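You operate a simulated robot arm through the tools that you are given. There is no shell and no other tool. Be economical: measure what you need, move in short steps, check, and stop when the job is done.

The job below is to be done with a simulated robot arm. You get a single attempt, and the scene is never put back.

## Task
Load the next pack: pressed one out to the purple mat, wet one in, pump to the green line.
Fine: at the hand press: green button once, then tray out; the wet pack waits at the open end of the wedge clamp and goes lengthwise on the pad's middle; tray in; other packs stay.

Only the result counts: the job must be done as asked and must still hold three seconds after the hand-in. Knocking over, shifting, dropping, spilling or breaking anything else fails it.

## Robot
A 6-joint arm with a two-finger parallel gripper, fixed in place. Base frame: the origin is at the foot of the arm, x ahead of it, y to its left, z up; the work surface is at about z = 78. Lengths are in cm, angles in degrees, forces in N, time in s.
With the tool pointing down near the work surface it reaches from about 24 to 64 cm from the base axis. Its first joint turns from -66.0 to 66.0 degrees. Payload 2.7 kg.
Tool frame: the origin (TCP) lies between the finger pads and is the grasp point; the fingertips stand 2.3 cm ahead of it; z points along the fingers, y is the line along which they close. Largest opening 9.4 cm; finger width 3.8, thickness 1; the body of the gripper, 5.4 by 9.6 cm, starts 3.9 cm behind the TCP.
Orientation is that of the tool frame in the base frame, as [roll, pitch, yaw] about the fixed x, y, z axes, in that order (R = Rz(yaw) Ry(pitch) Rx(roll)). With the fingers straight down and closing along the base's y, the tool's x points along the base's -x, its y along +y and its z along -z.

## Interface
- The arm moves only by the tool drive_tool. Its argument "steps" is a list of rows, each an object of numbers (a shift or turn left out is 0, a gripper value left out holds the last): "rx", "ry", "rz": the turn, a rotation vector about the tool's x, y, z in units of 8 degrees (1.0 is 8 degrees); "x", "y", "z": the shift along the tool's x, y, z in units of 40 mm (1.0 is 40 mm); "gripper": the finger opening in cm, from 0 to 9.4. In form: [{"rx": .., "ry": .., "rz": .., "x": .., "y": .., "z": .., "gripper": ..}, ...]. A call has 1 to 8 rows; each row shifts and turns the commanded pose from where the row before left it, along the tool's axes as they then stand. A call with a number of a shift or a turn outside -1 to 1 is refused whole. Each row takes 0.2 s and may step no farther than 5 cm and 8.6 degrees from the row before; otherwise, or with a gripper value out of range, the whole call is refused. Where a pose cannot be reached the arm comes as near as it can. A force on the tool above 40 N (or 10 N above the force at the start of the call, whichever is more), or a blocked arm, ends the call early, and 0.2 s more pass. Each finger travels about 4.5 cm/s and halts on what it meets, pressing with about 31 N; the grip force reading is that of the motor and also rises with nothing between the fingers. The clock runs only during rows and for 0.2 s after the last one: add rows that do not move to give the fingers time. The reply holds the time, the measured pose of the TCP, the force on the tool along the base axes, the opening and the grip force, in the units named above and with some noise, with the torque about the TCP (base axes, N m) and any sound that the robot's microphone picked up.
- Cameras (640 x 400 px; columns grow to the right, rows downward): "scene" is fixed at [9.1, -45.27, 139.76]; the picture's right is [0.54, -0.84, 0.00], its down [-0.54, -0.34, -0.77] and it looks along [0.65, 0.41, -0.64] (base axes); focal length 214 px, centre (320, 200). "wrist" rides on the gripper at [8.7, 1.6, -7.4] in the tool frame; the picture's right is [-0.18, 0.98, 0.00], its down [-0.58, -0.11, -0.81] and it looks along [-0.79, -0.15, 0.59] (tool axes); focal length 243 px, centre (320, 200).
- snapshot(camera): a new picture of that camera. No time passes.
- probe_pixels(camera, pixels): there is no depth. For up to 12 entries [column, row, z] of the newest picture of that camera ("zoom" is the newest enlarged one), the place [x, y] in the base frame at which the ray of that pixel passes the height z, good to about 0.2 cm. No time passes.
- close_up(camera, box): a new picture of the part [left, top, right, bottom] of that camera's present view, enlarged. No time passes.
- job_done(): hands the job in; it is judged then, once.

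Go step by step. Measure first, check grasps and placings, and put right what went wrong. The budget is 80 turns and 46 pictures, counting those below and the enlarged ones. Unless the task says otherwise, let go and move clear before handing in, and close with one line.

The tools are called after "Request:" by a JSON object that holds its "op" and its "data". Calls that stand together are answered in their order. drive_tool: Moves the arm, as the interface text tells. Its arguments: {"type":"object","properties":{"steps":{"type":"array","items":{"type":"object","properties":{"rx":{"type":"number"},"ry":{"type":"number"},"rz":{"type":"number"},"x":{"type":"number"},"y":{"type":"number"},"z":{"type":"number"},"gripper":{"type":"number"}}}}},"required":["steps"]} The other tools are called the same way: snapshot (camera) takes a picture; probe_pixels (camera, pixels) gives the place at which the rays of pixels pass given heights; close_up (camera, box) takes an enlarged picture of a part of a camera's view; job_done () hands the job in.

At the start:

```text
time_s: 0.0
eef_pos: [34.43, -10.28, 126.0]
orientation: [180.0, 0.0, 179.9]
ft_force: [-0.2, 0.6, 0.0]
torque: [0.03, 0.03, -0.02]
finger_gap: 9.41
grip_force: 0.0
```

scene: 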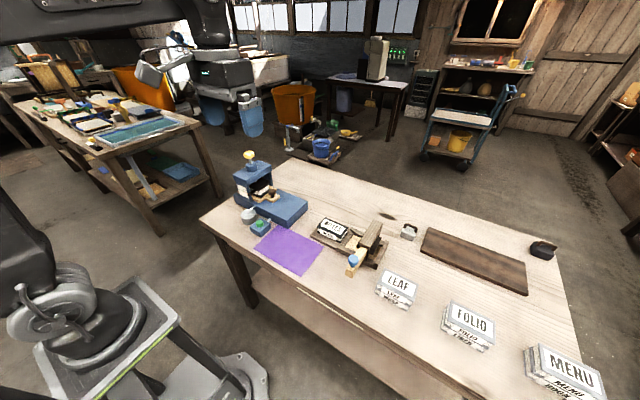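
wrist: 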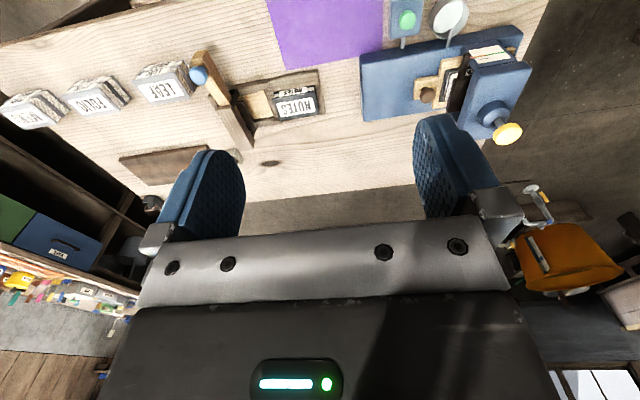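

The press with its tray is at scene (270,195), the purple mat at (288,247) and the wedge clamp with a NOTES pack at (345,240). I'll take enlarged views first.

Request:
{"op": "close_up", "data": {"camera": "scene", "box": [220, 145, 320, 240]}}

Request:
{"op": "close_up", "data": {"camera": "scene", "box": [290, 200, 420, 310]}}

Request:
{"op": "close_up", "data": {"camera": "wrist", "box": [340, 0, 560, 150]}}

Request:
{"op": "close_up", "data": {"camera": "wrist", "box": [120, 40, 340, 190]}}

```text
4.21 times, centred on (270, 192) of scene
```

zoom: 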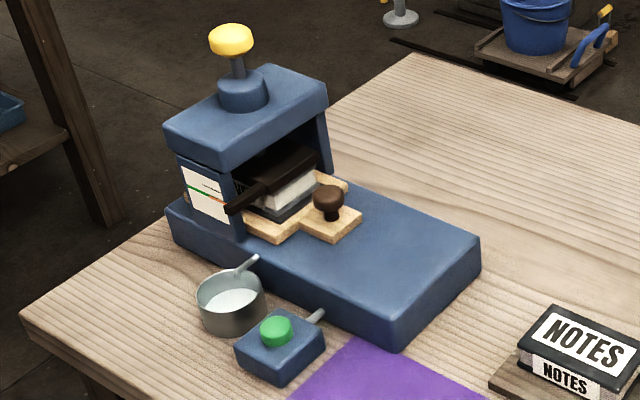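

```text
3.64 times, centred on (355, 255) of scene
```

zoom: 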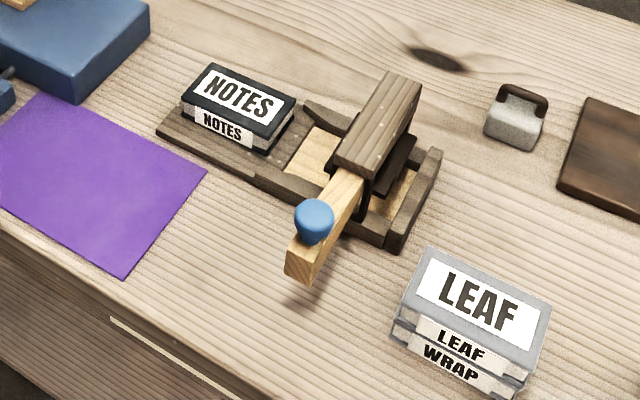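

```text
2.67 times, centred on (450, 75) of wrist
```

zoom: 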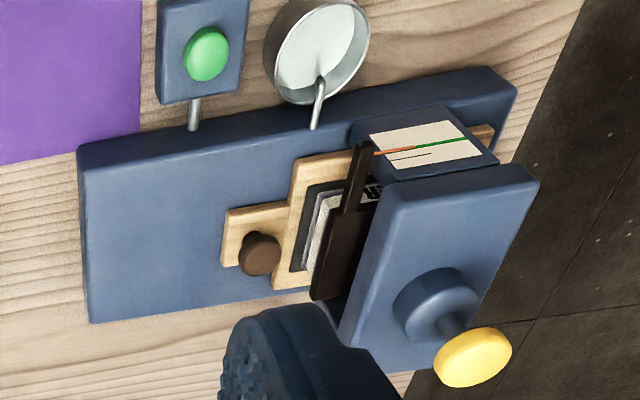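

```text
2.67 times, centred on (230, 115) of wrist
```

zoom: 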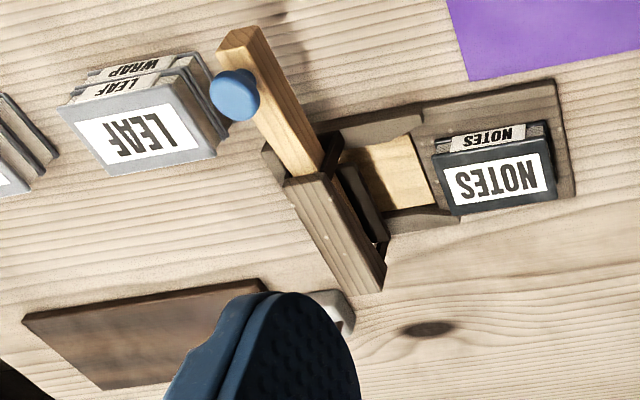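

The tray is in the press with a brown knob at scene (272,191). The yellow pump knob is at (249,153), and the green button sits on a separate box at (259,222). Next I'll triangulate these with both cameras.

Request:
{"op": "probe_pixels", "data": {"camera": "scene", "pixels": [[289, 228.1, 78], [308, 208.2, 78], [234.8, 201.5, 78], [287.3, 220.5, 82], [259.3, 222.4, 82], [259.3, 222.4, 84], [271.9, 190.8, 84], [271.9, 190.8, 87], [248.9, 154.5, 98], [248.9, 154.5, 102], [308, 201, 82], [233.2, 193.9, 82]]}}

Request:
{"op": "probe_pixels", "data": {"camera": "wrist", "pixels": [[361.5, 55.1, 82], [361.5, 55.1, 84], [363, 120, 82], [406.9, 18.8, 82], [406.9, 18.8, 84], [428.3, 95.6, 84], [428.3, 95.6, 87], [508, 133, 98], [508, 133, 102], [523, 30, 82], [363, 123, 78], [508, 133, 94]]}}

```text
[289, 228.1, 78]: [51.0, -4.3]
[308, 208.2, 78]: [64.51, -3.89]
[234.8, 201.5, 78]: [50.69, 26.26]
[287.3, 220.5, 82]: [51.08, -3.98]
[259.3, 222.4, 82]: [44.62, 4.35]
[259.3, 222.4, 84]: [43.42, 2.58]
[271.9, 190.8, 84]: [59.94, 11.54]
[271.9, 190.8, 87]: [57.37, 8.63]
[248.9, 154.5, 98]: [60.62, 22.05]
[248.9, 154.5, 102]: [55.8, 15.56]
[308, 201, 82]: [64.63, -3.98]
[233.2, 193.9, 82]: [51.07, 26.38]
```

```text
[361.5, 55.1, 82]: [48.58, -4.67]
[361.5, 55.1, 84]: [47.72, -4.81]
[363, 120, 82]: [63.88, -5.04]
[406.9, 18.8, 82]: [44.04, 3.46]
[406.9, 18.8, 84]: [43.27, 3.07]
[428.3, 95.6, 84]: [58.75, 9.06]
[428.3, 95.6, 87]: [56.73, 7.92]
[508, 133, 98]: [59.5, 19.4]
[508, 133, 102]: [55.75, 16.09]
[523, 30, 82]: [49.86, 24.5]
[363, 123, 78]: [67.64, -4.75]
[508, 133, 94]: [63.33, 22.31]
```

The base block spans x 51–64.5, y −4–26 with its top at z≈82. The button is near (44,3.4,83), the tray knob near (57.5,8.7,86.5) and the pump knob near (57,17,101). I'll move above the button with the fingers closed.

Request:
{"op": "drive_tool", "data": {"steps": [{"x": -0.343, "y": 0.489, "z": 1, "gripper": 0}, {"x": -0.343, "y": 0.489, "z": 1}, {"x": -0.343, "y": 0.489, "z": 1}, {"x": -0.343, "y": 0.489, "z": 1}, {"x": -0.343, "y": 0.489, "z": 1}, {"x": -0.343, "y": 0.489, "z": 1}, {"x": -0.343, "y": 0.489, "z": 1}, {}]}}

Request:
{"op": "snapshot", "data": {"camera": "wrist"}}

Request:
{"op": "close_up", "data": {"camera": "scene", "box": [220, 145, 320, 240]}}

```text
time_s: 1.8
eef_pos: [44.06, 3.43, 98.06]
orientation: [179.9, 0.1, 180.0]
ft_force: [-0.3, -0.1, 0.9]
torque: [0.02, 0.03, 0.04]
finger_gap: 0.01
grip_force: 31.0
```

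```text
39 pictures are left
```

wrist: 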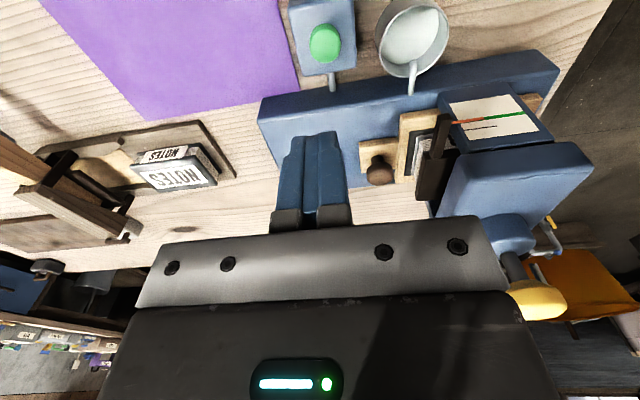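

```text
4.21 times, centred on (270, 192) of scene
```

zoom: 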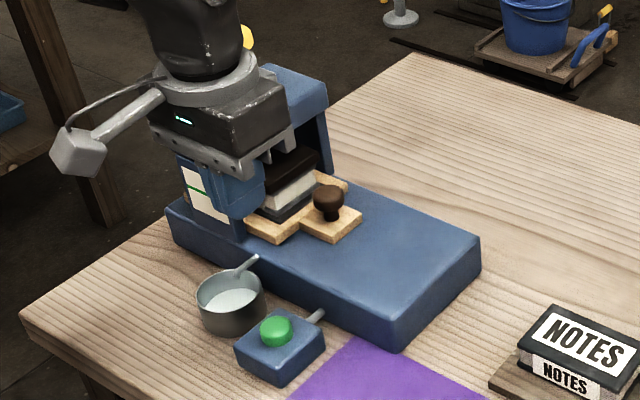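

In the wrist view the button is at (325,43). I'll triangulate it and the press parts again.

Request:
{"op": "probe_pixels", "data": {"camera": "wrist", "pixels": [[325, 40, 82], [325, 40, 83], [325, 40, 84], [379, 163, 86], [379, 163, 87], [379, 178, 86], [540, 300, 100], [540, 300, 102], [540, 300, 98], [412, 35, 81], [362, 180, 83], [362, 142, 83]]}}

Request:
{"op": "probe_pixels", "data": {"camera": "zoom", "pixels": [[276, 325, 82], [276, 325, 83], [276, 325, 84], [329, 191, 86], [329, 191, 87], [232, 300, 81], [302, 228, 83], [333, 243, 83], [362, 213, 83], [348, 185, 83], [245, 232, 83], [273, 244, 83]]}}

```text
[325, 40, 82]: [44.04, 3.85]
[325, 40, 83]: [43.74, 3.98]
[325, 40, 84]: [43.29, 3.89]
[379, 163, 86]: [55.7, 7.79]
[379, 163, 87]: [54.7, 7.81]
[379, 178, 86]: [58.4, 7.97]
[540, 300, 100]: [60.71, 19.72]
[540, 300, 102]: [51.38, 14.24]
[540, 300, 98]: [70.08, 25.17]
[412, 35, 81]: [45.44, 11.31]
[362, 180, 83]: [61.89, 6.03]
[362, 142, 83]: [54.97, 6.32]
```

```text
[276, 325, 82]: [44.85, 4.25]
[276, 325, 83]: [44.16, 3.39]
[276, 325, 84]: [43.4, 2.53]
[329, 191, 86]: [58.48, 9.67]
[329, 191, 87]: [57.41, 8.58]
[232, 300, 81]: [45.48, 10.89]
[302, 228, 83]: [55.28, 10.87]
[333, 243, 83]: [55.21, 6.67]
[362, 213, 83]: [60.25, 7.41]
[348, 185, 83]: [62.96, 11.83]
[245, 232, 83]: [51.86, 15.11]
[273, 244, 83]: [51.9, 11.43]
```

The button is at about (44.1,3.7) with its top near z 83. I'll come down close above it and then press in small steps.

Request:
{"op": "drive_tool", "data": {"steps": [{"z": 1}, {"z": 1}, {"z": 0.9}, {"z": 0.1}, {}]}}

Request:
{"op": "close_up", "data": {"camera": "scene", "box": [220, 165, 300, 240]}}

```text
time_s: 3.0
eef_pos: [44.03, 3.45, 86.2]
orientation: [179.9, 0.1, 180.0]
ft_force: [-0.3, 1.1, 0.0]
torque: [0.0, 0.06, 0.03]
finger_gap: 0.0
grip_force: 31.2
```

```text
5.33 times, centred on (260, 202) of scene
```

zoom: 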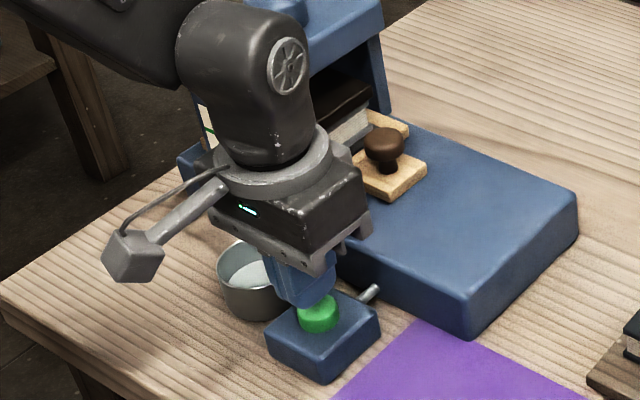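

The tips stand just above the green button. I'll press slowly, 0.3 cm per row.

Request:
{"op": "drive_tool", "data": {"steps": [{"z": 0.06}, {"z": 0.06}, {"z": 0.06}, {"z": 0.06}, {}]}}

```text
time_s: 4.2
eef_pos: [44.09, 3.46, 85.24]
orientation: [-180.0, 0.0, -180.0]
ft_force: [0.1, -0.9, 0.5]
torque: [0.0, 0.03, -0.02]
finger_gap: 0.01
grip_force: 30.9
```

Request:
{"op": "drive_tool", "data": {"steps": [{"z": 0.05}, {"z": 0.05}, {"z": 0.05}]}}

```text
time_s: 5.0
eef_pos: [43.94, 3.53, 84.59]
orientation: [-179.9, 0.1, -180.0]
ft_force: [-1.1, 0.2, 1.0]
torque: [-0.01, 0.02, -0.01]
finger_gap: 0.0
grip_force: 30.9
```

There is no clear contact yet, with the tips at z 82.3. I'll carry on down in small steps.

Request:
{"op": "drive_tool", "data": {"steps": [{"z": 0.04}, {"z": 0.04}, {"z": 0.04}]}}

Request:
{"op": "close_up", "data": {"camera": "scene", "box": [220, 165, 300, 240]}}

```text
time_s: 5.8
eef_pos: [44.04, 3.32, 83.99]
orientation: [180.0, 0.1, 179.9]
ft_force: [-0.4, 0.8, 4.7]
torque: [0.02, -0.02, -0.02]
finger_gap: 0.0
grip_force: 31.0
heard: click
```

```text
5.33 times, centred on (260, 202) of scene
```

zoom: 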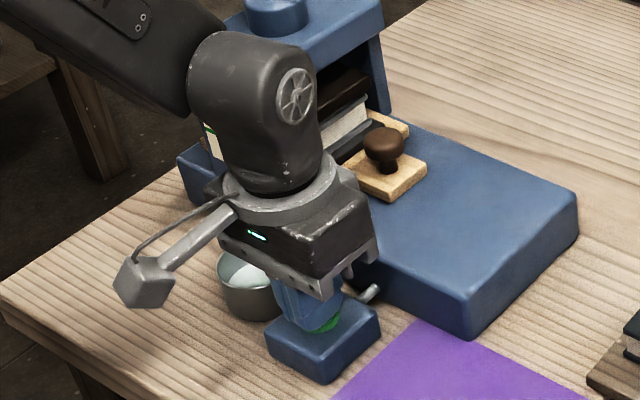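

There was a click, so the button is pressed. I'll lift off and look at the press.

Request:
{"op": "drive_tool", "data": {"steps": [{"z": -1}, {"z": -1}, {"z": -1}, {"x": 0.6, "y": -1, "z": -0.3}, {"x": 0.3, "y": -1, "z": 0}, {}]}}

Request:
{"op": "close_up", "data": {"camera": "scene", "box": [220, 145, 310, 230]}}

Request:
{"op": "snapshot", "data": {"camera": "wrist"}}

```text
time_s: 7.2
eef_pos: [40.43, -4.7, 97.21]
orientation: [-180.0, 0.1, -180.0]
ft_force: [-0.4, 0.2, 0.4]
torque: [0.02, 0.0, 0.0]
finger_gap: 0.01
grip_force: 31.0
```

```text
4.71 times, centred on (265, 188) of scene
```

zoom: 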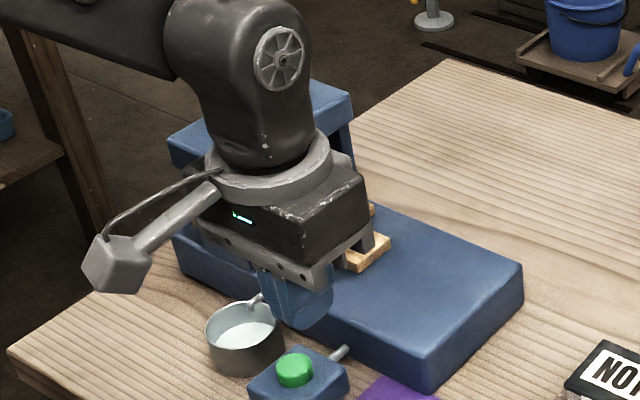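

```text
34 pictures are left
```

wrist: 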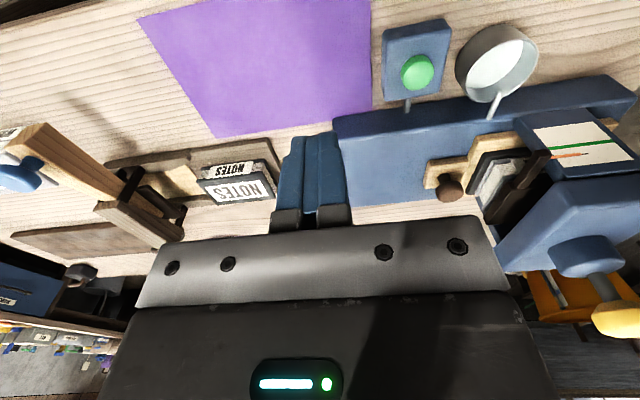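

The platen has risen: the pointer now sits at the red end of the scale at wrist (570,155). I'll rotate the tool by 90° so the fingers close along x and the camera is on the −y side, and open the fingers to take the tray knob.

Request:
{"op": "drive_tool", "data": {"steps": [{"rz": -1, "gripper": 5}, {"rz": -1}, {"rz": -1}, {"rz": -1}, {"rz": -1}, {"rz": -1}, {"rz": -1}, {"rz": -1}]}}

Request:
{"op": "drive_tool", "data": {"steps": [{"rz": -1}, {"rz": -1}, {"rz": -1}, {"rz": -0.25}, {"y": -1}, {"y": -1}, {"y": -1}, {}]}}

Request:
{"op": "snapshot", "data": {"camera": "wrist"}}

Request:
{"op": "close_up", "data": {"camera": "scene", "box": [220, 145, 310, 230]}}

```text
time_s: 9.0
eef_pos: [40.31, -4.67, 97.24]
orientation: [-180.0, 0.0, -115.9]
ft_force: [0.0, -0.2, -0.2]
torque: [0.01, 0.02, 0.0]
finger_gap: 5.02
grip_force: 0.0
```

```text
time_s: 10.8
eef_pos: [52.5, -4.54, 97.37]
orientation: [-180.0, 0.0, -90.0]
ft_force: [-0.1, -0.3, 1.0]
torque: [0.04, -0.03, 0.01]
finger_gap: 5.0
grip_force: 0.1
```

```text
33 pictures are left
```

wrist: 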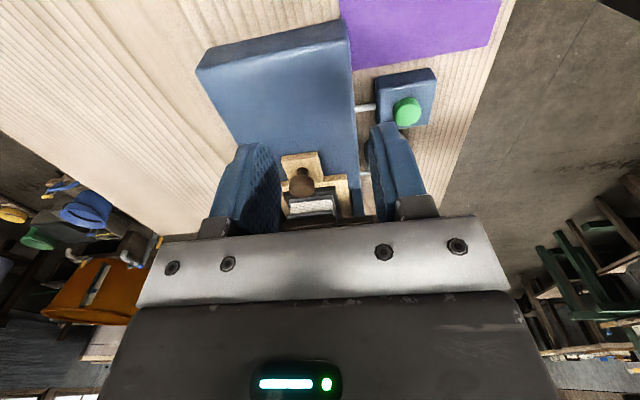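

```text
4.71 times, centred on (265, 188) of scene
```

zoom: 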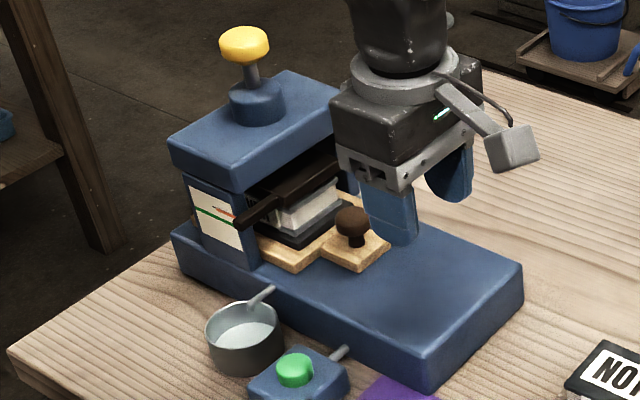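

The platen is clear of the pack. The knob shows at zoom (352,215) and wrist (300,175); I'll triangulate it.

Request:
{"op": "probe_pixels", "data": {"camera": "zoom", "pixels": [[352, 218, 86], [352, 218, 87], [352, 218, 85], [357, 271, 83], [390, 243, 83], [323, 253, 83]]}}

Request:
{"op": "probe_pixels", "data": {"camera": "wrist", "pixels": [[300, 183, 85], [300, 183, 86], [300, 183, 87], [282, 155, 83], [317, 152, 83], [344, 175, 83]]}}

```text
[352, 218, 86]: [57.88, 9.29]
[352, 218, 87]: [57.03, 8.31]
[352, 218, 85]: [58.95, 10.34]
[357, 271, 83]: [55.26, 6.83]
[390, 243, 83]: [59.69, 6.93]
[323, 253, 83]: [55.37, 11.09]
```

```text
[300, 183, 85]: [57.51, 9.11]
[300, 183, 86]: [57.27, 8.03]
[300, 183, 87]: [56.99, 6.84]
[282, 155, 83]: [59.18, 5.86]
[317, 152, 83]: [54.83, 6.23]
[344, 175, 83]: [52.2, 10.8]
```

Knob centre is about (57.5,8.7) with its top near 87. I'll move in above it and then come down around it.

Request:
{"op": "drive_tool", "data": {"steps": [{"y": -0.63, "z": 0.6}, {"y": -0.63, "z": 0.6}, {"x": -1}, {"x": -1}, {"x": -1}, {"x": -0.18, "z": 0.3}, {}]}}

Request:
{"op": "close_up", "data": {"camera": "scene", "box": [220, 145, 310, 230]}}

Request:
{"op": "close_up", "data": {"camera": "wrist", "box": [200, 50, 440, 220]}}

```text
time_s: 12.4
eef_pos: [57.39, 8.19, 91.31]
orientation: [-179.9, 0.0, -89.9]
ft_force: [0.2, -0.3, 0.0]
torque: [0.02, 0.05, 0.01]
finger_gap: 5.03
grip_force: 0.1
```

```text
4.71 times, centred on (265, 188) of scene
```

zoom: 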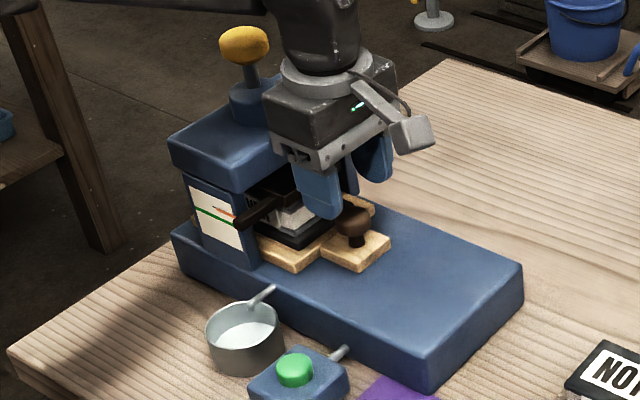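

```text
2.35 times, centred on (320, 135) of wrist
```

zoom: 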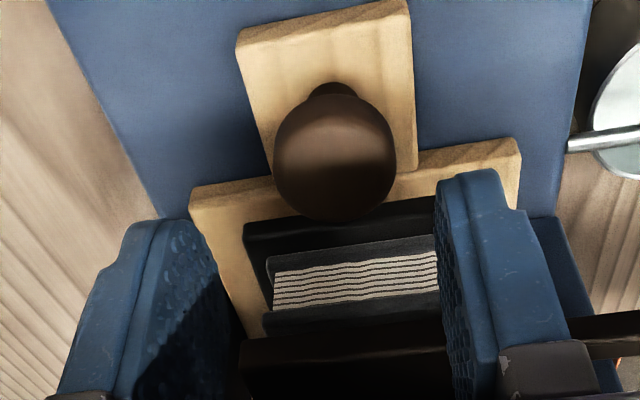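

The fingers look set to straddle the knob. I'll check its place from the wrist zoom at (333,150).

Request:
{"op": "probe_pixels", "data": {"camera": "zoom", "pixels": [[333, 150, 86], [333, 150, 86.5], [333, 90, 83.3], [245, 40, 83], [405, 5, 83], [520, 150, 83], [245, 230, 83.5], [440, 195, 84]]}}

```text
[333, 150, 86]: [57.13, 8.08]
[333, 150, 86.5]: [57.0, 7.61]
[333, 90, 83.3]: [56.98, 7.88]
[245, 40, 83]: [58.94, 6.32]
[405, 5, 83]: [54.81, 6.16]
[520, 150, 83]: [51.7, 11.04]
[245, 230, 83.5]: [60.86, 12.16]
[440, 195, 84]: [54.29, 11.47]
```

The knob is at about (57.1,8.1), centred under the tool. I'll lower 5.2 cm and close.

Request:
{"op": "drive_tool", "data": {"steps": [{"y": 0.05, "z": 0.65}, {"z": 0.65}, {"gripper": 1}, {}, {}, {}, {}]}}

```text
time_s: 14.0
eef_pos: [57.01, 8.1, 86.18]
orientation: [179.7, -0.1, -90.0]
ft_force: [-25.0, -0.4, 6.2]
torque: [0.17, 0.19, 0.1]
finger_gap: 4.39
grip_force: 45.0
```

The fingers stopped at 4.39 cm, the tab's width, with a side force, so the tips caught the tab itself. I'll open, raise 0.8 cm and close on the knob instead.

Request:
{"op": "drive_tool", "data": {"steps": [{"gripper": 5}, {}, {"z": -0.22}, {"gripper": 1}, {}, {}, {}, {}]}}

```text
time_s: 15.8
eef_pos: [56.96, 8.16, 86.85]
orientation: [179.8, -0.2, -90.1]
ft_force: [-25.3, -1.5, 6.3]
torque: [0.23, 0.0, -0.07]
finger_gap: 2.95
grip_force: 45.1
```

I have the knob, gap 2.95, with a −25 N side force, so the tool is off-centre. I'll ease it toward −x.

Request:
{"op": "drive_tool", "data": {"steps": [{"y": 0.05}, {}]}}

```text
time_s: 16.4
eef_pos: [56.88, 8.13, 86.84]
orientation: [-179.9, -0.2, -90.0]
ft_force: [-11.5, -1.0, -3.1]
torque: [-0.37, 0.17, -0.01]
finger_gap: 2.96
grip_force: 45.3
```

The side force fell, so the direction is right. I'll ease a little more and start pulling the tray toward −y.

Request:
{"op": "drive_tool", "data": {"steps": [{"y": 0.035}, {"x": 0.25}, {"x": 0.25}, {"x": 0.25}, {"x": 0.25}]}}

Request:
{"op": "close_up", "data": {"camera": "scene", "box": [220, 145, 310, 230]}}

```text
time_s: 17.6
eef_pos: [57.0, 4.07, 86.98]
orientation: [-179.8, 0.0, -90.1]
ft_force: [19.1, -0.2, -17.9]
torque: [-0.12, -0.2, 0.15]
finger_gap: 2.95
grip_force: 45.2
```

```text
4.71 times, centred on (265, 188) of scene
```

zoom: 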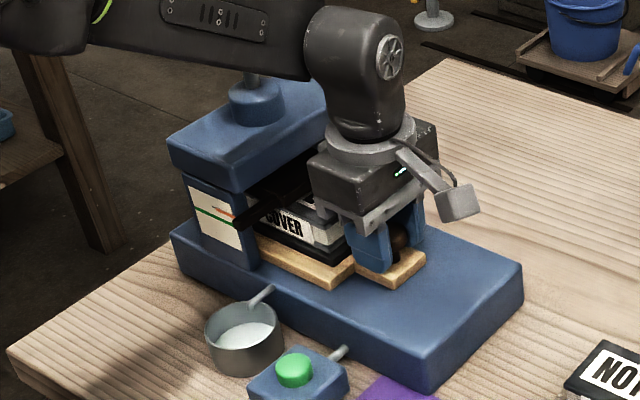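

The tray follows and the pack label "COVER" shows. I'll trim off the side and lift forces and keep pulling.

Request:
{"op": "drive_tool", "data": {"steps": [{"y": -0.03, "z": 0.03}, {"x": 0.25}, {"x": 0.25}, {"x": 0.25}, {"x": 0.25}]}}

Request:
{"op": "close_up", "data": {"camera": "scene", "box": [220, 145, 310, 230]}}

```text
time_s: 18.8
eef_pos: [56.98, 0.0, 86.89]
orientation: [-179.9, 0.1, -90.0]
ft_force: [1.3, -0.9, 6.8]
torque: [0.62, 0.26, -0.03]
finger_gap: 2.99
grip_force: 44.2
```

```text
4.71 times, centred on (265, 188) of scene
```

zoom: 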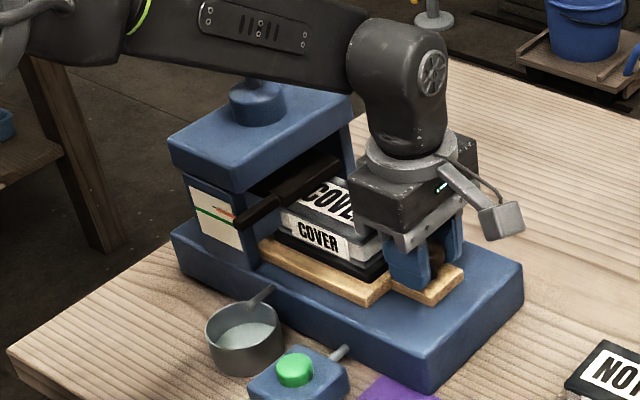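

It is coming out smoothly. I'll pull on in 1 cm rows until it stops.

Request:
{"op": "drive_tool", "data": {"steps": [{"x": 0.25}, {"x": 0.25}, {"x": 0.25}, {}]}}

Request:
{"op": "close_up", "data": {"camera": "scene", "box": [220, 145, 310, 230]}}

```text
time_s: 19.8
eef_pos: [56.99, -2.88, 86.98]
orientation: [-180.0, 0.1, -90.0]
ft_force: [-3.8, -0.3, 17.5]
torque: [0.46, 0.02, 0.08]
finger_gap: 2.97
grip_force: 45.2
```

```text
4.71 times, centred on (265, 188) of scene
```

zoom: 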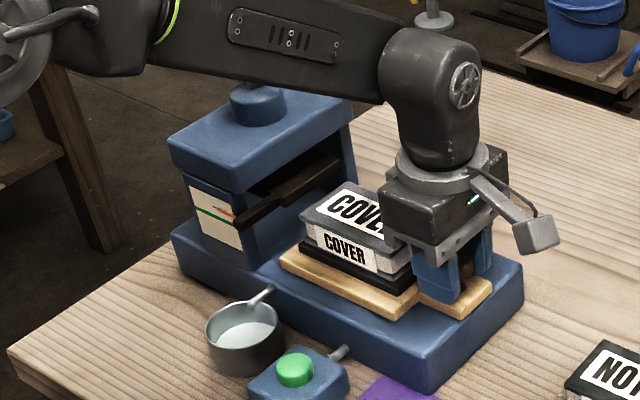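

The pack is nearly clear of the head. I'll try up to 1.5 cm more.

Request:
{"op": "drive_tool", "data": {"steps": [{"x": 0.125}, {"x": 0.125}, {"x": 0.125}, {}]}}

```text
time_s: 20.8
eef_pos: [56.95, -4.38, 86.91]
orientation: [-179.9, -0.1, -90.0]
ft_force: [-7.6, 0.6, 23.2]
torque: [-0.02, 0.15, 0.04]
finger_gap: 2.93
grip_force: 44.8
```

Still no stop, and this is far enough. I'll release, back off and look.

Request:
{"op": "drive_tool", "data": {"steps": [{"gripper": 5}, {}, {"z": -0.6}, {"z": -1}, {"z": -1}, {"x": 1, "z": -0.5}, {"x": 0.8}, {}]}}

Request:
{"op": "close_up", "data": {"camera": "scene", "box": [220, 145, 370, 260]}}

Request:
{"op": "snapshot", "data": {"camera": "wrist"}}

```text
time_s: 22.6
eef_pos: [57.03, -11.5, 99.33]
orientation: [-180.0, 0.0, -89.9]
ft_force: [-0.6, 0.2, 0.0]
torque: [0.0, -0.03, 0.03]
finger_gap: 5.01
grip_force: 0.0
```

```text
3.48 times, centred on (295, 202) of scene
```

zoom: 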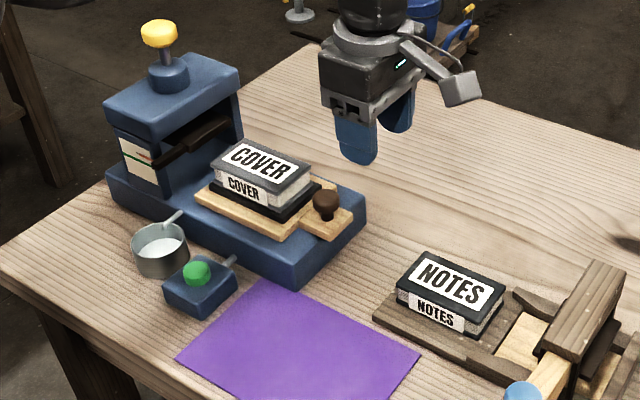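

```text
25 pictures are left
```

wrist: 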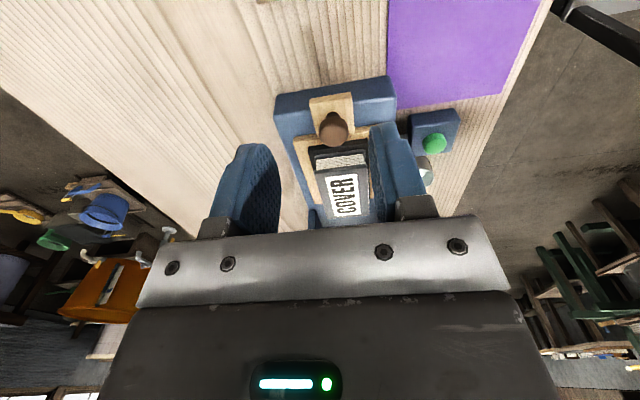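

The tray is out and supported. COVER and NOTES both lie lengthwise along y. I'll measure the packs and the mat.

Request:
{"op": "probe_pixels", "data": {"camera": "zoom", "pixels": [[212, 172, 88], [237, 139, 88], [313, 166, 88], [279, 198, 88], [276, 207, 86], [398, 288, 82], [429, 251, 82], [506, 288, 82], [467, 321, 82], [466, 335, 79.5], [272, 276, 78], [420, 352, 78]]}}

Request:
{"op": "probe_pixels", "data": {"camera": "wrist", "pixels": [[318, 168, 88], [367, 164, 88], [309, 225, 88], [370, 220, 88], [318, 158, 86], [366, 152, 86], [333, 125, 86], [343, 165, 88], [343, 165, 87], [391, 107, 78], [498, 95, 78], [425, 148, 80]]}}

Request:
{"op": "close_up", "data": {"camera": "wrist", "box": [250, 60, 470, 240]}}

Request:
{"op": "close_up", "data": {"camera": "scene", "box": [240, 170, 320, 220]}}

```text
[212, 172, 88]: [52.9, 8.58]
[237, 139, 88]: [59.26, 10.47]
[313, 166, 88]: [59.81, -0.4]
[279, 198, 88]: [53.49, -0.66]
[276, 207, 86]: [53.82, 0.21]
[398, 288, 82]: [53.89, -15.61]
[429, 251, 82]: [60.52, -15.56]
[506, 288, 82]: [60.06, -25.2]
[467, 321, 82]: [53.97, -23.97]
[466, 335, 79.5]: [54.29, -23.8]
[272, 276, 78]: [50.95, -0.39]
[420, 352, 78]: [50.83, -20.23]
```

```text
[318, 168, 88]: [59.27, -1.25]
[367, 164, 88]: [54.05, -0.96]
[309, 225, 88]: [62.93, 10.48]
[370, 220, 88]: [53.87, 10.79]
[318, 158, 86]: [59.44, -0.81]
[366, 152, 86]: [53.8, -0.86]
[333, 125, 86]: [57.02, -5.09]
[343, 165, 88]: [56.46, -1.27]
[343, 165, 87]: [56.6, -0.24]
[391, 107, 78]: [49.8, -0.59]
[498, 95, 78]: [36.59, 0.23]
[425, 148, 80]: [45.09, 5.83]
```

```text
2.22 times, centred on (360, 150) of wrist
```

zoom: 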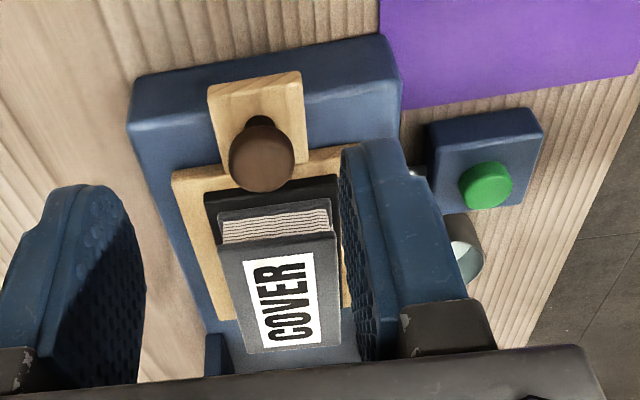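

```text
8.00 times, centred on (280, 195) of scene
```

zoom: 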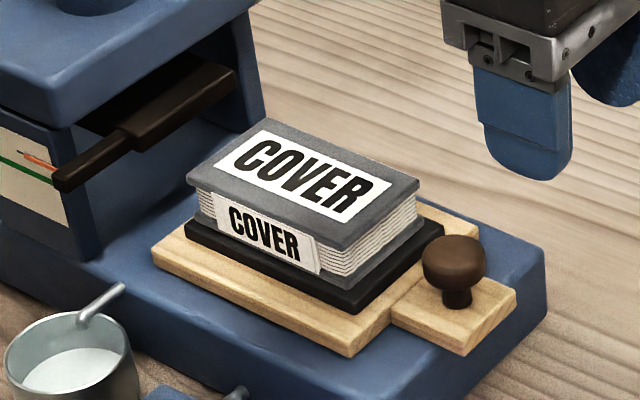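

I'll refine the corners of pack, pad and tray from this 8× picture.

Request:
{"op": "probe_pixels", "data": {"camera": "zoom", "pixels": [[187, 178, 88], [265, 117, 88], [420, 180, 88], [343, 248, 88], [352, 310, 85], [443, 226, 85], [185, 223, 85], [352, 353, 83], [350, 338, 84], [152, 250, 84], [480, 224, 84], [516, 294, 84]]}}

```text
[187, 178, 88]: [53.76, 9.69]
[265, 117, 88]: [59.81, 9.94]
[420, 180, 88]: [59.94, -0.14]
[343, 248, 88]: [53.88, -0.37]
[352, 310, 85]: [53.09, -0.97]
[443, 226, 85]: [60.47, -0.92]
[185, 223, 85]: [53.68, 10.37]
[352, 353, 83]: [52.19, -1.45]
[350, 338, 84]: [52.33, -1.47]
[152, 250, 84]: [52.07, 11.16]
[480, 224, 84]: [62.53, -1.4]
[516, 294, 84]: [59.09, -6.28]
```

The pack (6.1×10, centre 56.9,4.8, top ≈88) is square to the axes and centred on the pad. I'll move over it and open wide.

Request:
{"op": "drive_tool", "data": {"steps": [{"x": -1, "gripper": 8.6}, {"x": -1}, {"x": -1}, {"x": -1, "y": 0.02}, {"x": -0.075, "z": 0.6}, {"z": 1}, {}]}}

Request:
{"op": "close_up", "data": {"camera": "scene", "box": [230, 150, 326, 210]}}

Request:
{"op": "close_up", "data": {"camera": "wrist", "box": [160, 40, 480, 240]}}

```text
time_s: 24.2
eef_pos: [57.01, 4.88, 92.98]
orientation: [-179.8, 0.0, -90.1]
ft_force: [0.3, -0.4, -0.5]
torque: [0.0, -0.01, -0.01]
finger_gap: 8.59
grip_force: 0.0
```

```text
6.67 times, centred on (278, 180) of scene
```

zoom: 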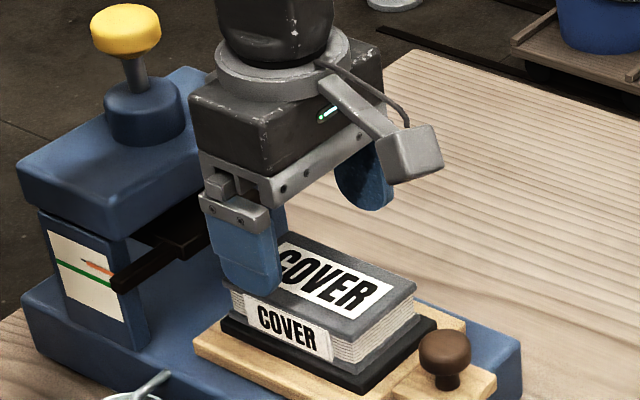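

```text
2.00 times, centred on (320, 140) of wrist
```

zoom: 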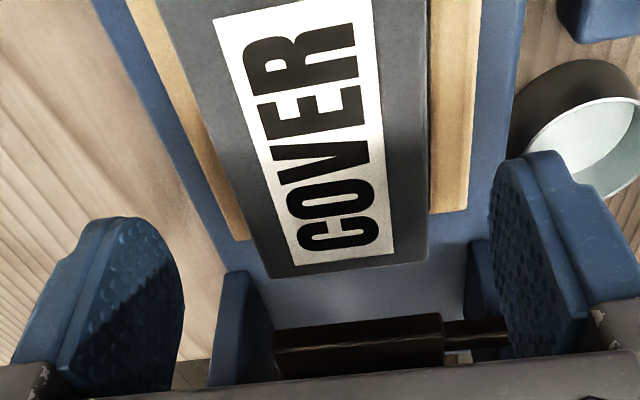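

The fingers straddle the pack. I'll lower so that the tips end just above the pad, then grip.

Request:
{"op": "drive_tool", "data": {"steps": [{"z": 0.5}, {"z": 0.4}, {"z": 0.1}, {"z": 0.1}, {"gripper": 5}, {}, {}, {}]}}

Request:
{"op": "close_up", "data": {"camera": "scene", "box": [230, 150, 326, 210]}}

```text
time_s: 26.0
eef_pos: [56.98, 4.81, 88.32]
orientation: [-180.0, 0.0, -90.0]
ft_force: [0.1, 0.3, -0.2]
torque: [-0.01, -0.02, -0.01]
finger_gap: 5.94
grip_force: 31.3
```

```text
6.67 times, centred on (278, 180) of scene
```

zoom: 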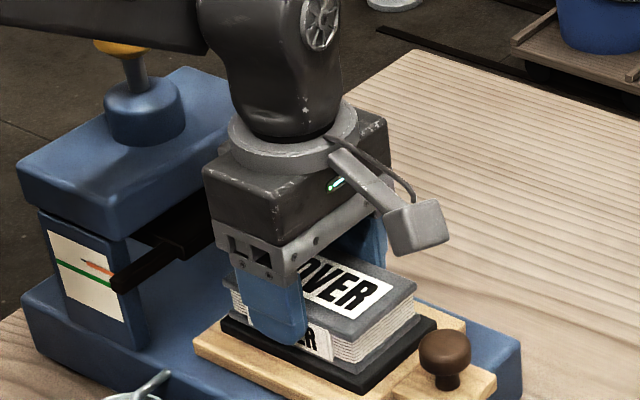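

A clean grip at 5.94 cm with no side force. I'll lift straight up 8 cm.

Request:
{"op": "drive_tool", "data": {"steps": [{"z": -0.3}, {"z": -0.7}, {"z": -1}, {"x": 0.75, "y": 0.65}, {"x": 0.75, "y": 0.65}, {"x": 0.75, "y": 0.65}, {"x": 0.75, "y": 0.65}, {"x": 0.775, "y": 0.65}]}}

Request:
{"op": "snapshot", "data": {"camera": "scene"}}

```text
time_s: 27.8
eef_pos: [43.91, -10.36, 96.5]
orientation: [-179.8, 0.0, -90.0]
ft_force: [-0.8, -0.4, -0.8]
torque: [0.06, 0.0, -0.04]
finger_gap: 5.97
grip_force: 31.2
```

```text
19 pictures are left
```

scene: 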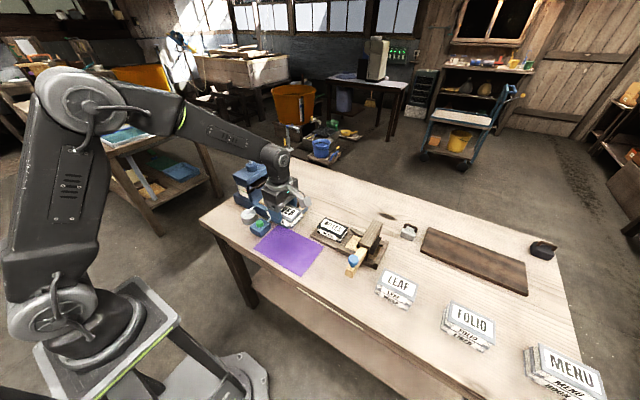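

The pack is held above the mat. I'll lower to just above it, then in small steps.

Request:
{"op": "drive_tool", "data": {"steps": [{"z": 1}, {"z": 1}, {"z": 1}, {"z": 0.4}, {"z": 0.1}, {}]}}

Request:
{"op": "close_up", "data": {"camera": "scene", "box": [234, 205, 346, 275]}}

```text
time_s: 29.2
eef_pos: [43.87, -10.33, 82.46]
orientation: [-180.0, 0.0, -90.0]
ft_force: [-0.2, 0.1, -1.2]
torque: [-0.03, -0.01, -0.03]
finger_gap: 5.97
grip_force: 30.7
```

```text
5.71 times, centred on (290, 240) of scene
```

zoom: 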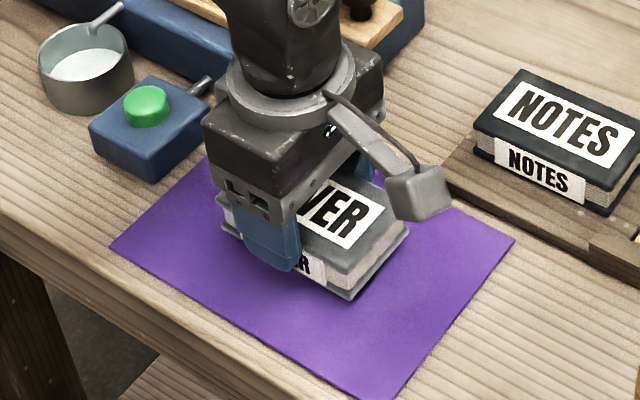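

The pack is about a centimetre above the mat and well inside it. I'll lower in 0.2–0.3 cm steps and watch the force.

Request:
{"op": "drive_tool", "data": {"steps": [{"z": 0.075}, {"z": 0.075}, {"z": 0.05}, {"z": 0.05}, {}]}}

```text
time_s: 30.4
eef_pos: [43.98, -10.43, 81.51]
orientation: [-179.8, -0.2, -90.0]
ft_force: [-12.8, 0.1, 36.7]
torque: [0.03, 0.36, -0.09]
finger_gap: 6.0
grip_force: 30.5
```

It is in contact at TCP 81.5. I'll back off 0.2 cm, open and lift clear.

Request:
{"op": "drive_tool", "data": {"steps": [{"z": -0.04}, {"gripper": 8.6}, {}, {}, {}, {"z": -0.5}, {"z": -1}, {"z": -1}]}}

Request:
{"op": "drive_tool", "data": {"steps": [{"z": -0.6}, {"x": 0.8, "y": -0.5}, {"x": 0.8, "y": -0.9}, {"x": 0.8, "y": -0.9}, {"y": -0.9}, {}]}}

Request:
{"op": "close_up", "data": {"camera": "scene", "box": [240, 205, 400, 305]}}

Request:
{"op": "snapshot", "data": {"camera": "wrist"}}

```text
time_s: 32.2
eef_pos: [43.96, -10.49, 91.53]
orientation: [179.9, 0.0, -90.0]
ft_force: [1.1, -0.7, 0.1]
torque: [-0.01, 0.04, 0.0]
finger_gap: 8.61
grip_force: 0.1
```

```text
time_s: 33.6
eef_pos: [56.72, -19.98, 94.09]
orientation: [180.0, 0.1, -90.0]
ft_force: [-0.1, 0.3, 0.2]
torque: [0.0, 0.0, 0.0]
finger_gap: 8.6
grip_force: 0.0
```

```text
4.00 times, centred on (320, 255) of scene
```

zoom: 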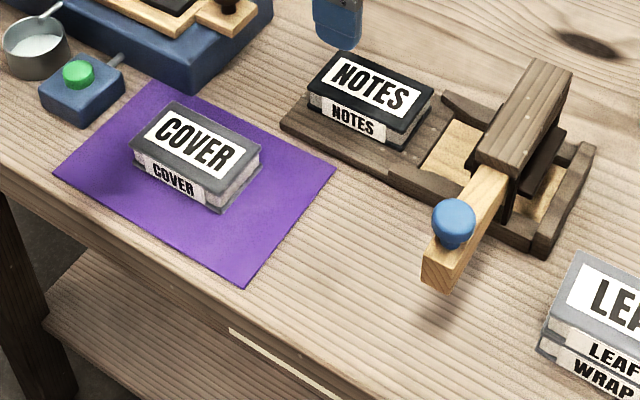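

```text
16 pictures are left
```

wrist: 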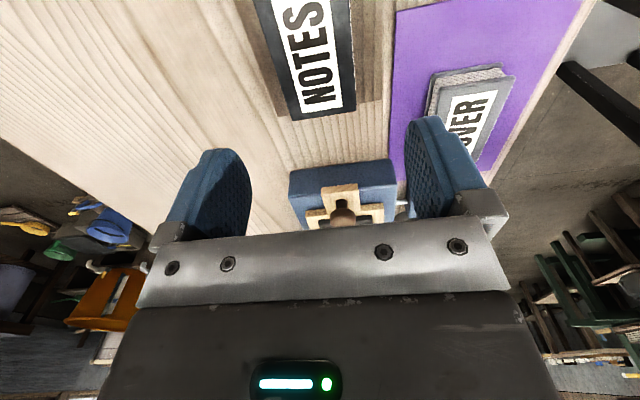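

COVER rests on the mat. Now I'll measure NOTES: zoom corners (306,98), (350,52), (434,93), (388,133) and wrist corners (297,120), (356,108).

Request:
{"op": "probe_pixels", "data": {"camera": "zoom", "pixels": [[306, 98, 82.5], [350, 52, 82.5], [434, 94, 82.5], [388, 134, 82.5], [306, 98, 83], [434, 94, 83], [350, 52, 82], [281, 125, 79.5], [308, 108, 80]]}}

Request:
{"op": "probe_pixels", "data": {"camera": "wrist", "pixels": [[297, 120, 82], [297, 120, 82.5], [297, 120, 83], [356, 108, 82], [356, 108, 82.5], [356, 108, 83], [382, 101, 79.5]]}}

Request:
{"op": "close_up", "data": {"camera": "scene", "box": [305, 205, 385, 255]}}

```text
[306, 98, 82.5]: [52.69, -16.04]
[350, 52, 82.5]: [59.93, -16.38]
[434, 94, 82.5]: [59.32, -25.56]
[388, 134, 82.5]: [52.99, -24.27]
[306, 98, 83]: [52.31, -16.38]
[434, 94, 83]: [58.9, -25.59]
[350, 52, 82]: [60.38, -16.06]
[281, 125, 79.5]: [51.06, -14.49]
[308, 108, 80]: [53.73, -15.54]
```

```text
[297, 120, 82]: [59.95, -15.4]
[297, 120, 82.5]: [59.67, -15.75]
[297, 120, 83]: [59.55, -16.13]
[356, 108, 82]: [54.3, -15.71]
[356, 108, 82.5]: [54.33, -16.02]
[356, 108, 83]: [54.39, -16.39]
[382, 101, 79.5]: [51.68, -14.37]
```

```text
8.00 times, centred on (345, 230) of scene
```

zoom: 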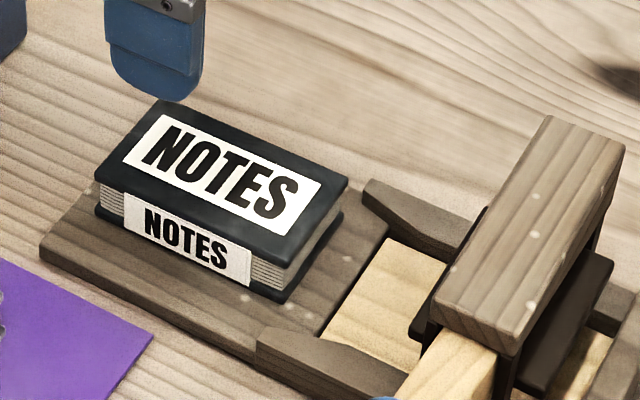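

Request:
{"op": "probe_pixels", "data": {"camera": "zoom", "pixels": [[95, 178, 82.3], [158, 98, 82.3], [348, 180, 82.3], [275, 265, 82.3], [287, 300, 80], [343, 216, 80], [95, 210, 80], [390, 222, 79.7], [42, 243, 79.5], [362, 196, 81], [255, 335, 81]]}}

```text
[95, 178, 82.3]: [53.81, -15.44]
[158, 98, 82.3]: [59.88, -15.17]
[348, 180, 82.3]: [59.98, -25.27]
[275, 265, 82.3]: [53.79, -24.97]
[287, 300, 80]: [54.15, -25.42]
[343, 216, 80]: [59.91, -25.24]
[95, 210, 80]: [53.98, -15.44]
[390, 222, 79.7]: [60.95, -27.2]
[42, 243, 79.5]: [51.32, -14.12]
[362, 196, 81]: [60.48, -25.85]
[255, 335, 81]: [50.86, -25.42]
```

NOTES is centred at (56.9,−20.2), z≈79.7–82.5. I'll lower part way and check that the wrist camera clears the clamp's beam.

Request:
{"op": "drive_tool", "data": {"steps": [{"x": 0.06, "y": -0.06, "z": 0.6}, {"z": 0.6}, {"z": 0.5}, {}]}}

Request:
{"op": "close_up", "data": {"camera": "scene", "box": [300, 190, 412, 260]}}

```text
time_s: 34.6
eef_pos: [56.88, -20.18, 87.24]
orientation: [180.0, 0.0, -90.0]
ft_force: [0.6, 0.1, 0.8]
torque: [0.01, -0.02, 0.01]
finger_gap: 8.59
grip_force: 0.0
```

```text
5.71 times, centred on (356, 225) of scene
```

zoom: 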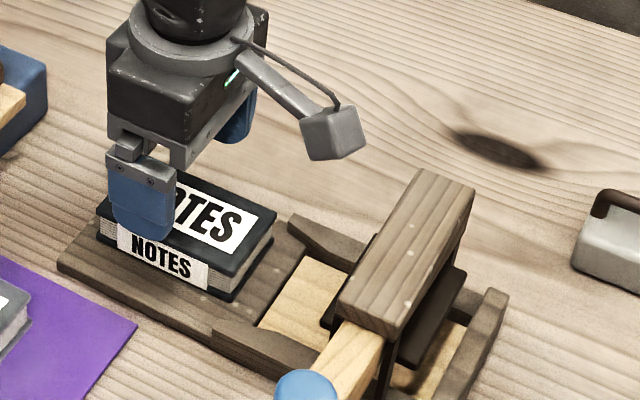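

Request:
{"op": "probe_pixels", "data": {"camera": "zoom", "pixels": [[420, 170, 84], [420, 170, 86], [420, 170, 88], [337, 303, 84], [337, 303, 86], [337, 303, 88], [303, 160, 92], [320, 255, 80], [495, 290, 81], [330, 135, 94.6]]}}

```text
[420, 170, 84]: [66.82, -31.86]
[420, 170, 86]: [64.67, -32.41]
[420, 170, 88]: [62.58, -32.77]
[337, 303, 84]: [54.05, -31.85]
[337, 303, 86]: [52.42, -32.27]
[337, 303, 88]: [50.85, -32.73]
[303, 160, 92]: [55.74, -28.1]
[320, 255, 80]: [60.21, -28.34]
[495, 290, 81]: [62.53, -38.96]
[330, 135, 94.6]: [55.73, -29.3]
```

The beam's front is at y≈−32.5 with its top near 87.5, while the camera reaches only about −31 and will stay above 88, so it clears. I'll lower to TCP 83.1 and grip.

Request:
{"op": "drive_tool", "data": {"steps": [{"y": -0.02, "z": 0.5}, {"z": 0.4}, {"z": 0.13}, {"gripper": 5}, {}, {}, {}, {}]}}

```text
time_s: 36.4
eef_pos: [57.05, -20.23, 83.17]
orientation: [-180.0, 0.0, -90.0]
ft_force: [0.2, 0.1, -0.6]
torque: [-0.04, 0.01, 0.0]
finger_gap: 5.94
grip_force: 30.9
```

NOTES is gripped at 5.94 cm. I'll lift it straight up and carry it over the tray.

Request:
{"op": "drive_tool", "data": {"steps": [{"z": -0.3}, {"z": -0.7}, {"z": -1}, {"z": -1}, {"z": -0.4}]}}

Request:
{"op": "drive_tool", "data": {"steps": [{"x": -0.9}, {"x": -0.9}, {"x": -0.9}, {"x": -0.9}, {"x": -0.9}, {"x": -0.9}, {"x": -0.85}, {}]}}

Request:
{"op": "close_up", "data": {"camera": "scene", "box": [230, 150, 326, 210]}}

```text
time_s: 37.6
eef_pos: [57.03, -20.31, 96.63]
orientation: [-179.9, -0.1, -90.0]
ft_force: [0.0, -1.0, -2.0]
torque: [-0.04, -0.02, 0.02]
finger_gap: 5.96
grip_force: 31.0
```

```text
time_s: 39.4
eef_pos: [57.01, 4.79, 96.74]
orientation: [-179.9, -0.1, -90.1]
ft_force: [-0.5, 0.2, -1.2]
torque: [0.02, -0.01, -0.01]
finger_gap: 5.96
grip_force: 31.2
```

```text
6.67 times, centred on (278, 180) of scene
```

zoom: 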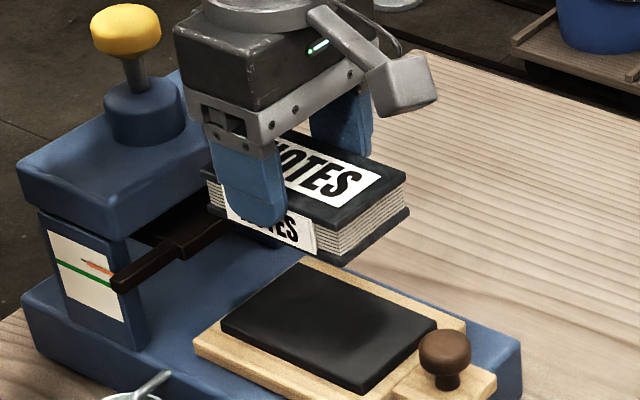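

NOTES hangs over the bare pad. I'll check the pad's four top corners for centring.

Request:
{"op": "probe_pixels", "data": {"camera": "zoom", "pixels": [[222, 323, 85], [302, 263, 85], [438, 323, 85], [362, 388, 85]]}}

```text
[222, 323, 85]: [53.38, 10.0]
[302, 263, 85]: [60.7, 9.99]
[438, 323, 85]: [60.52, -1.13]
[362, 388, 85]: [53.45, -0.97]
```

The pad centre is at (57.0,4.5), so I'll shift −0.25 in y and lower.

Request:
{"op": "drive_tool", "data": {"steps": [{"x": 0.06, "z": 0.9}, {"z": 0.8}, {"z": 0.2}, {"z": 0.06}, {"z": 0.05}, {}]}}

```text
time_s: 40.8
eef_pos: [57.04, 4.44, 88.61]
orientation: [-179.8, 0.0, -90.0]
ft_force: [-5.9, -2.2, 8.2]
torque: [-0.05, 0.19, -0.04]
finger_gap: 5.94
grip_force: 30.6
```

Light contact of 8 N at TCP 88.6. I'll release and rise.

Request:
{"op": "drive_tool", "data": {"steps": [{"z": -0.01, "gripper": 8.6}, {}, {}, {}, {"z": -0.5}, {"z": -1}, {"x": 1, "z": -0.5}, {"x": 1}]}}

Request:
{"op": "drive_tool", "data": {"steps": [{"x": 1, "gripper": 5}, {"x": 0.7}, {}]}}

Request:
{"op": "close_up", "data": {"camera": "scene", "box": [230, 150, 326, 210]}}

```text
time_s: 42.6
eef_pos: [56.85, -3.38, 96.58]
orientation: [179.9, 0.0, -89.9]
ft_force: [0.3, 0.1, 0.2]
torque: [0.01, -0.04, 0.01]
finger_gap: 8.6
grip_force: 0.1
```

```text
time_s: 43.4
eef_pos: [56.98, -10.1, 96.57]
orientation: [-180.0, 0.0, -90.0]
ft_force: [0.0, -0.6, 0.3]
torque: [0.01, 0.01, 0.01]
finger_gap: 5.03
grip_force: 0.0
```

```text
6.67 times, centred on (278, 180) of scene
```

zoom: 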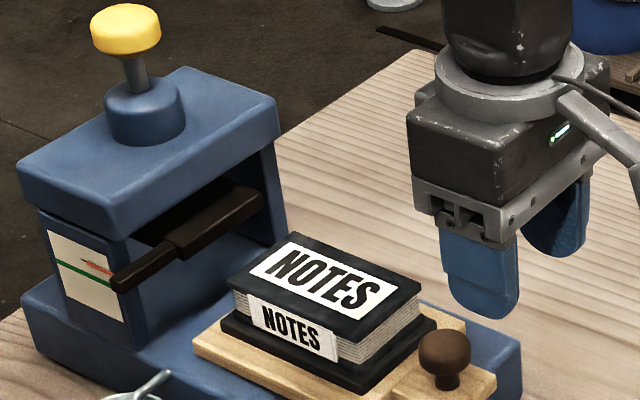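

NOTES lies lengthwise, centred on the pad. I'll take the tray knob again at (57.0,−4.4,86.9).

Request:
{"op": "drive_tool", "data": {"steps": [{"x": -0.75}, {"x": -0.675, "z": 0.4}, {"z": 0.9}, {"z": 0.9}, {"z": 0.21}, {"gripper": 2}, {}, {}]}}

Request:
{"op": "drive_tool", "data": {"steps": [{}, {}]}}

```text
time_s: 45.2
eef_pos: [56.99, -4.46, 87.09]
orientation: [-179.9, 0.0, -89.9]
ft_force: [-4.3, 0.7, 0.8]
torque: [-0.03, 0.09, 0.0]
finger_gap: 2.97
grip_force: 45.3
```

```text
time_s: 45.8
eef_pos: [56.98, -4.47, 87.03]
orientation: [180.0, 0.1, -90.0]
ft_force: [-6.8, 0.0, -0.2]
torque: [0.02, 0.06, -0.04]
finger_gap: 2.92
grip_force: 45.2
```

The knob is gripped, gap 2.95, with low forces. I'll push the tray in gently.

Request:
{"op": "drive_tool", "data": {"steps": [{"x": -0.15}, {"x": -0.25}, {"x": -0.25}, {"x": -0.25}, {"x": -0.25}, {"x": -0.25}, {"x": -0.25}, {"x": -0.25}]}}

Request:
{"op": "drive_tool", "data": {"steps": [{"x": -0.25}, {"x": -0.25}, {"x": -0.25}, {"x": -0.2}, {"x": -0.1}, {}]}}

Request:
{"op": "close_up", "data": {"camera": "scene", "box": [220, 145, 316, 205]}}

```text
time_s: 47.6
eef_pos: [56.96, 3.07, 86.94]
orientation: [179.8, 0.0, -90.0]
ft_force: [-10.1, 1.2, -4.1]
torque: [-0.16, 0.01, -0.1]
finger_gap: 2.94
grip_force: 44.7
```

```text
time_s: 49.0
eef_pos: [56.98, 7.23, 86.96]
orientation: [180.0, 0.0, -90.0]
ft_force: [-14.6, -0.2, -4.2]
torque: [0.0, 0.11, -0.03]
finger_gap: 2.95
grip_force: 45.0
```

```text
6.67 times, centred on (268, 175) of scene
```

zoom: 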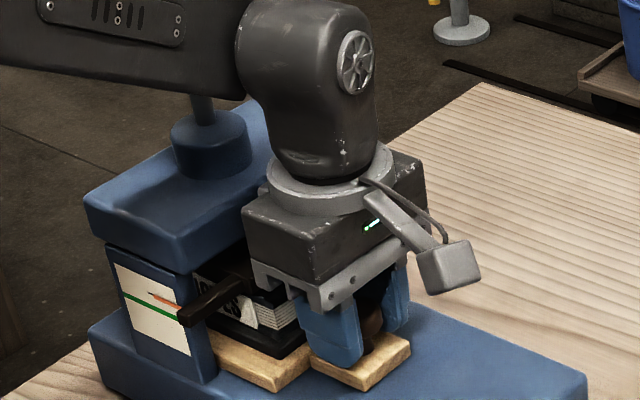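

The tray is nearly in, at y 7.23 where it began at about 8.1. I'll push the rest slowly and feel for the stop.

Request:
{"op": "drive_tool", "data": {"steps": [{"x": -0.1}, {"x": -0.08}, {"x": -0.05}, {"x": -0.05}, {}]}}

```text
time_s: 50.2
eef_pos: [57.06, 8.13, 87.02]
orientation: [179.8, -0.2, -90.2]
ft_force: [-12.1, -24.9, -5.9]
torque: [0.53, 0.04, -0.11]
finger_gap: 2.95
grip_force: 45.0
```

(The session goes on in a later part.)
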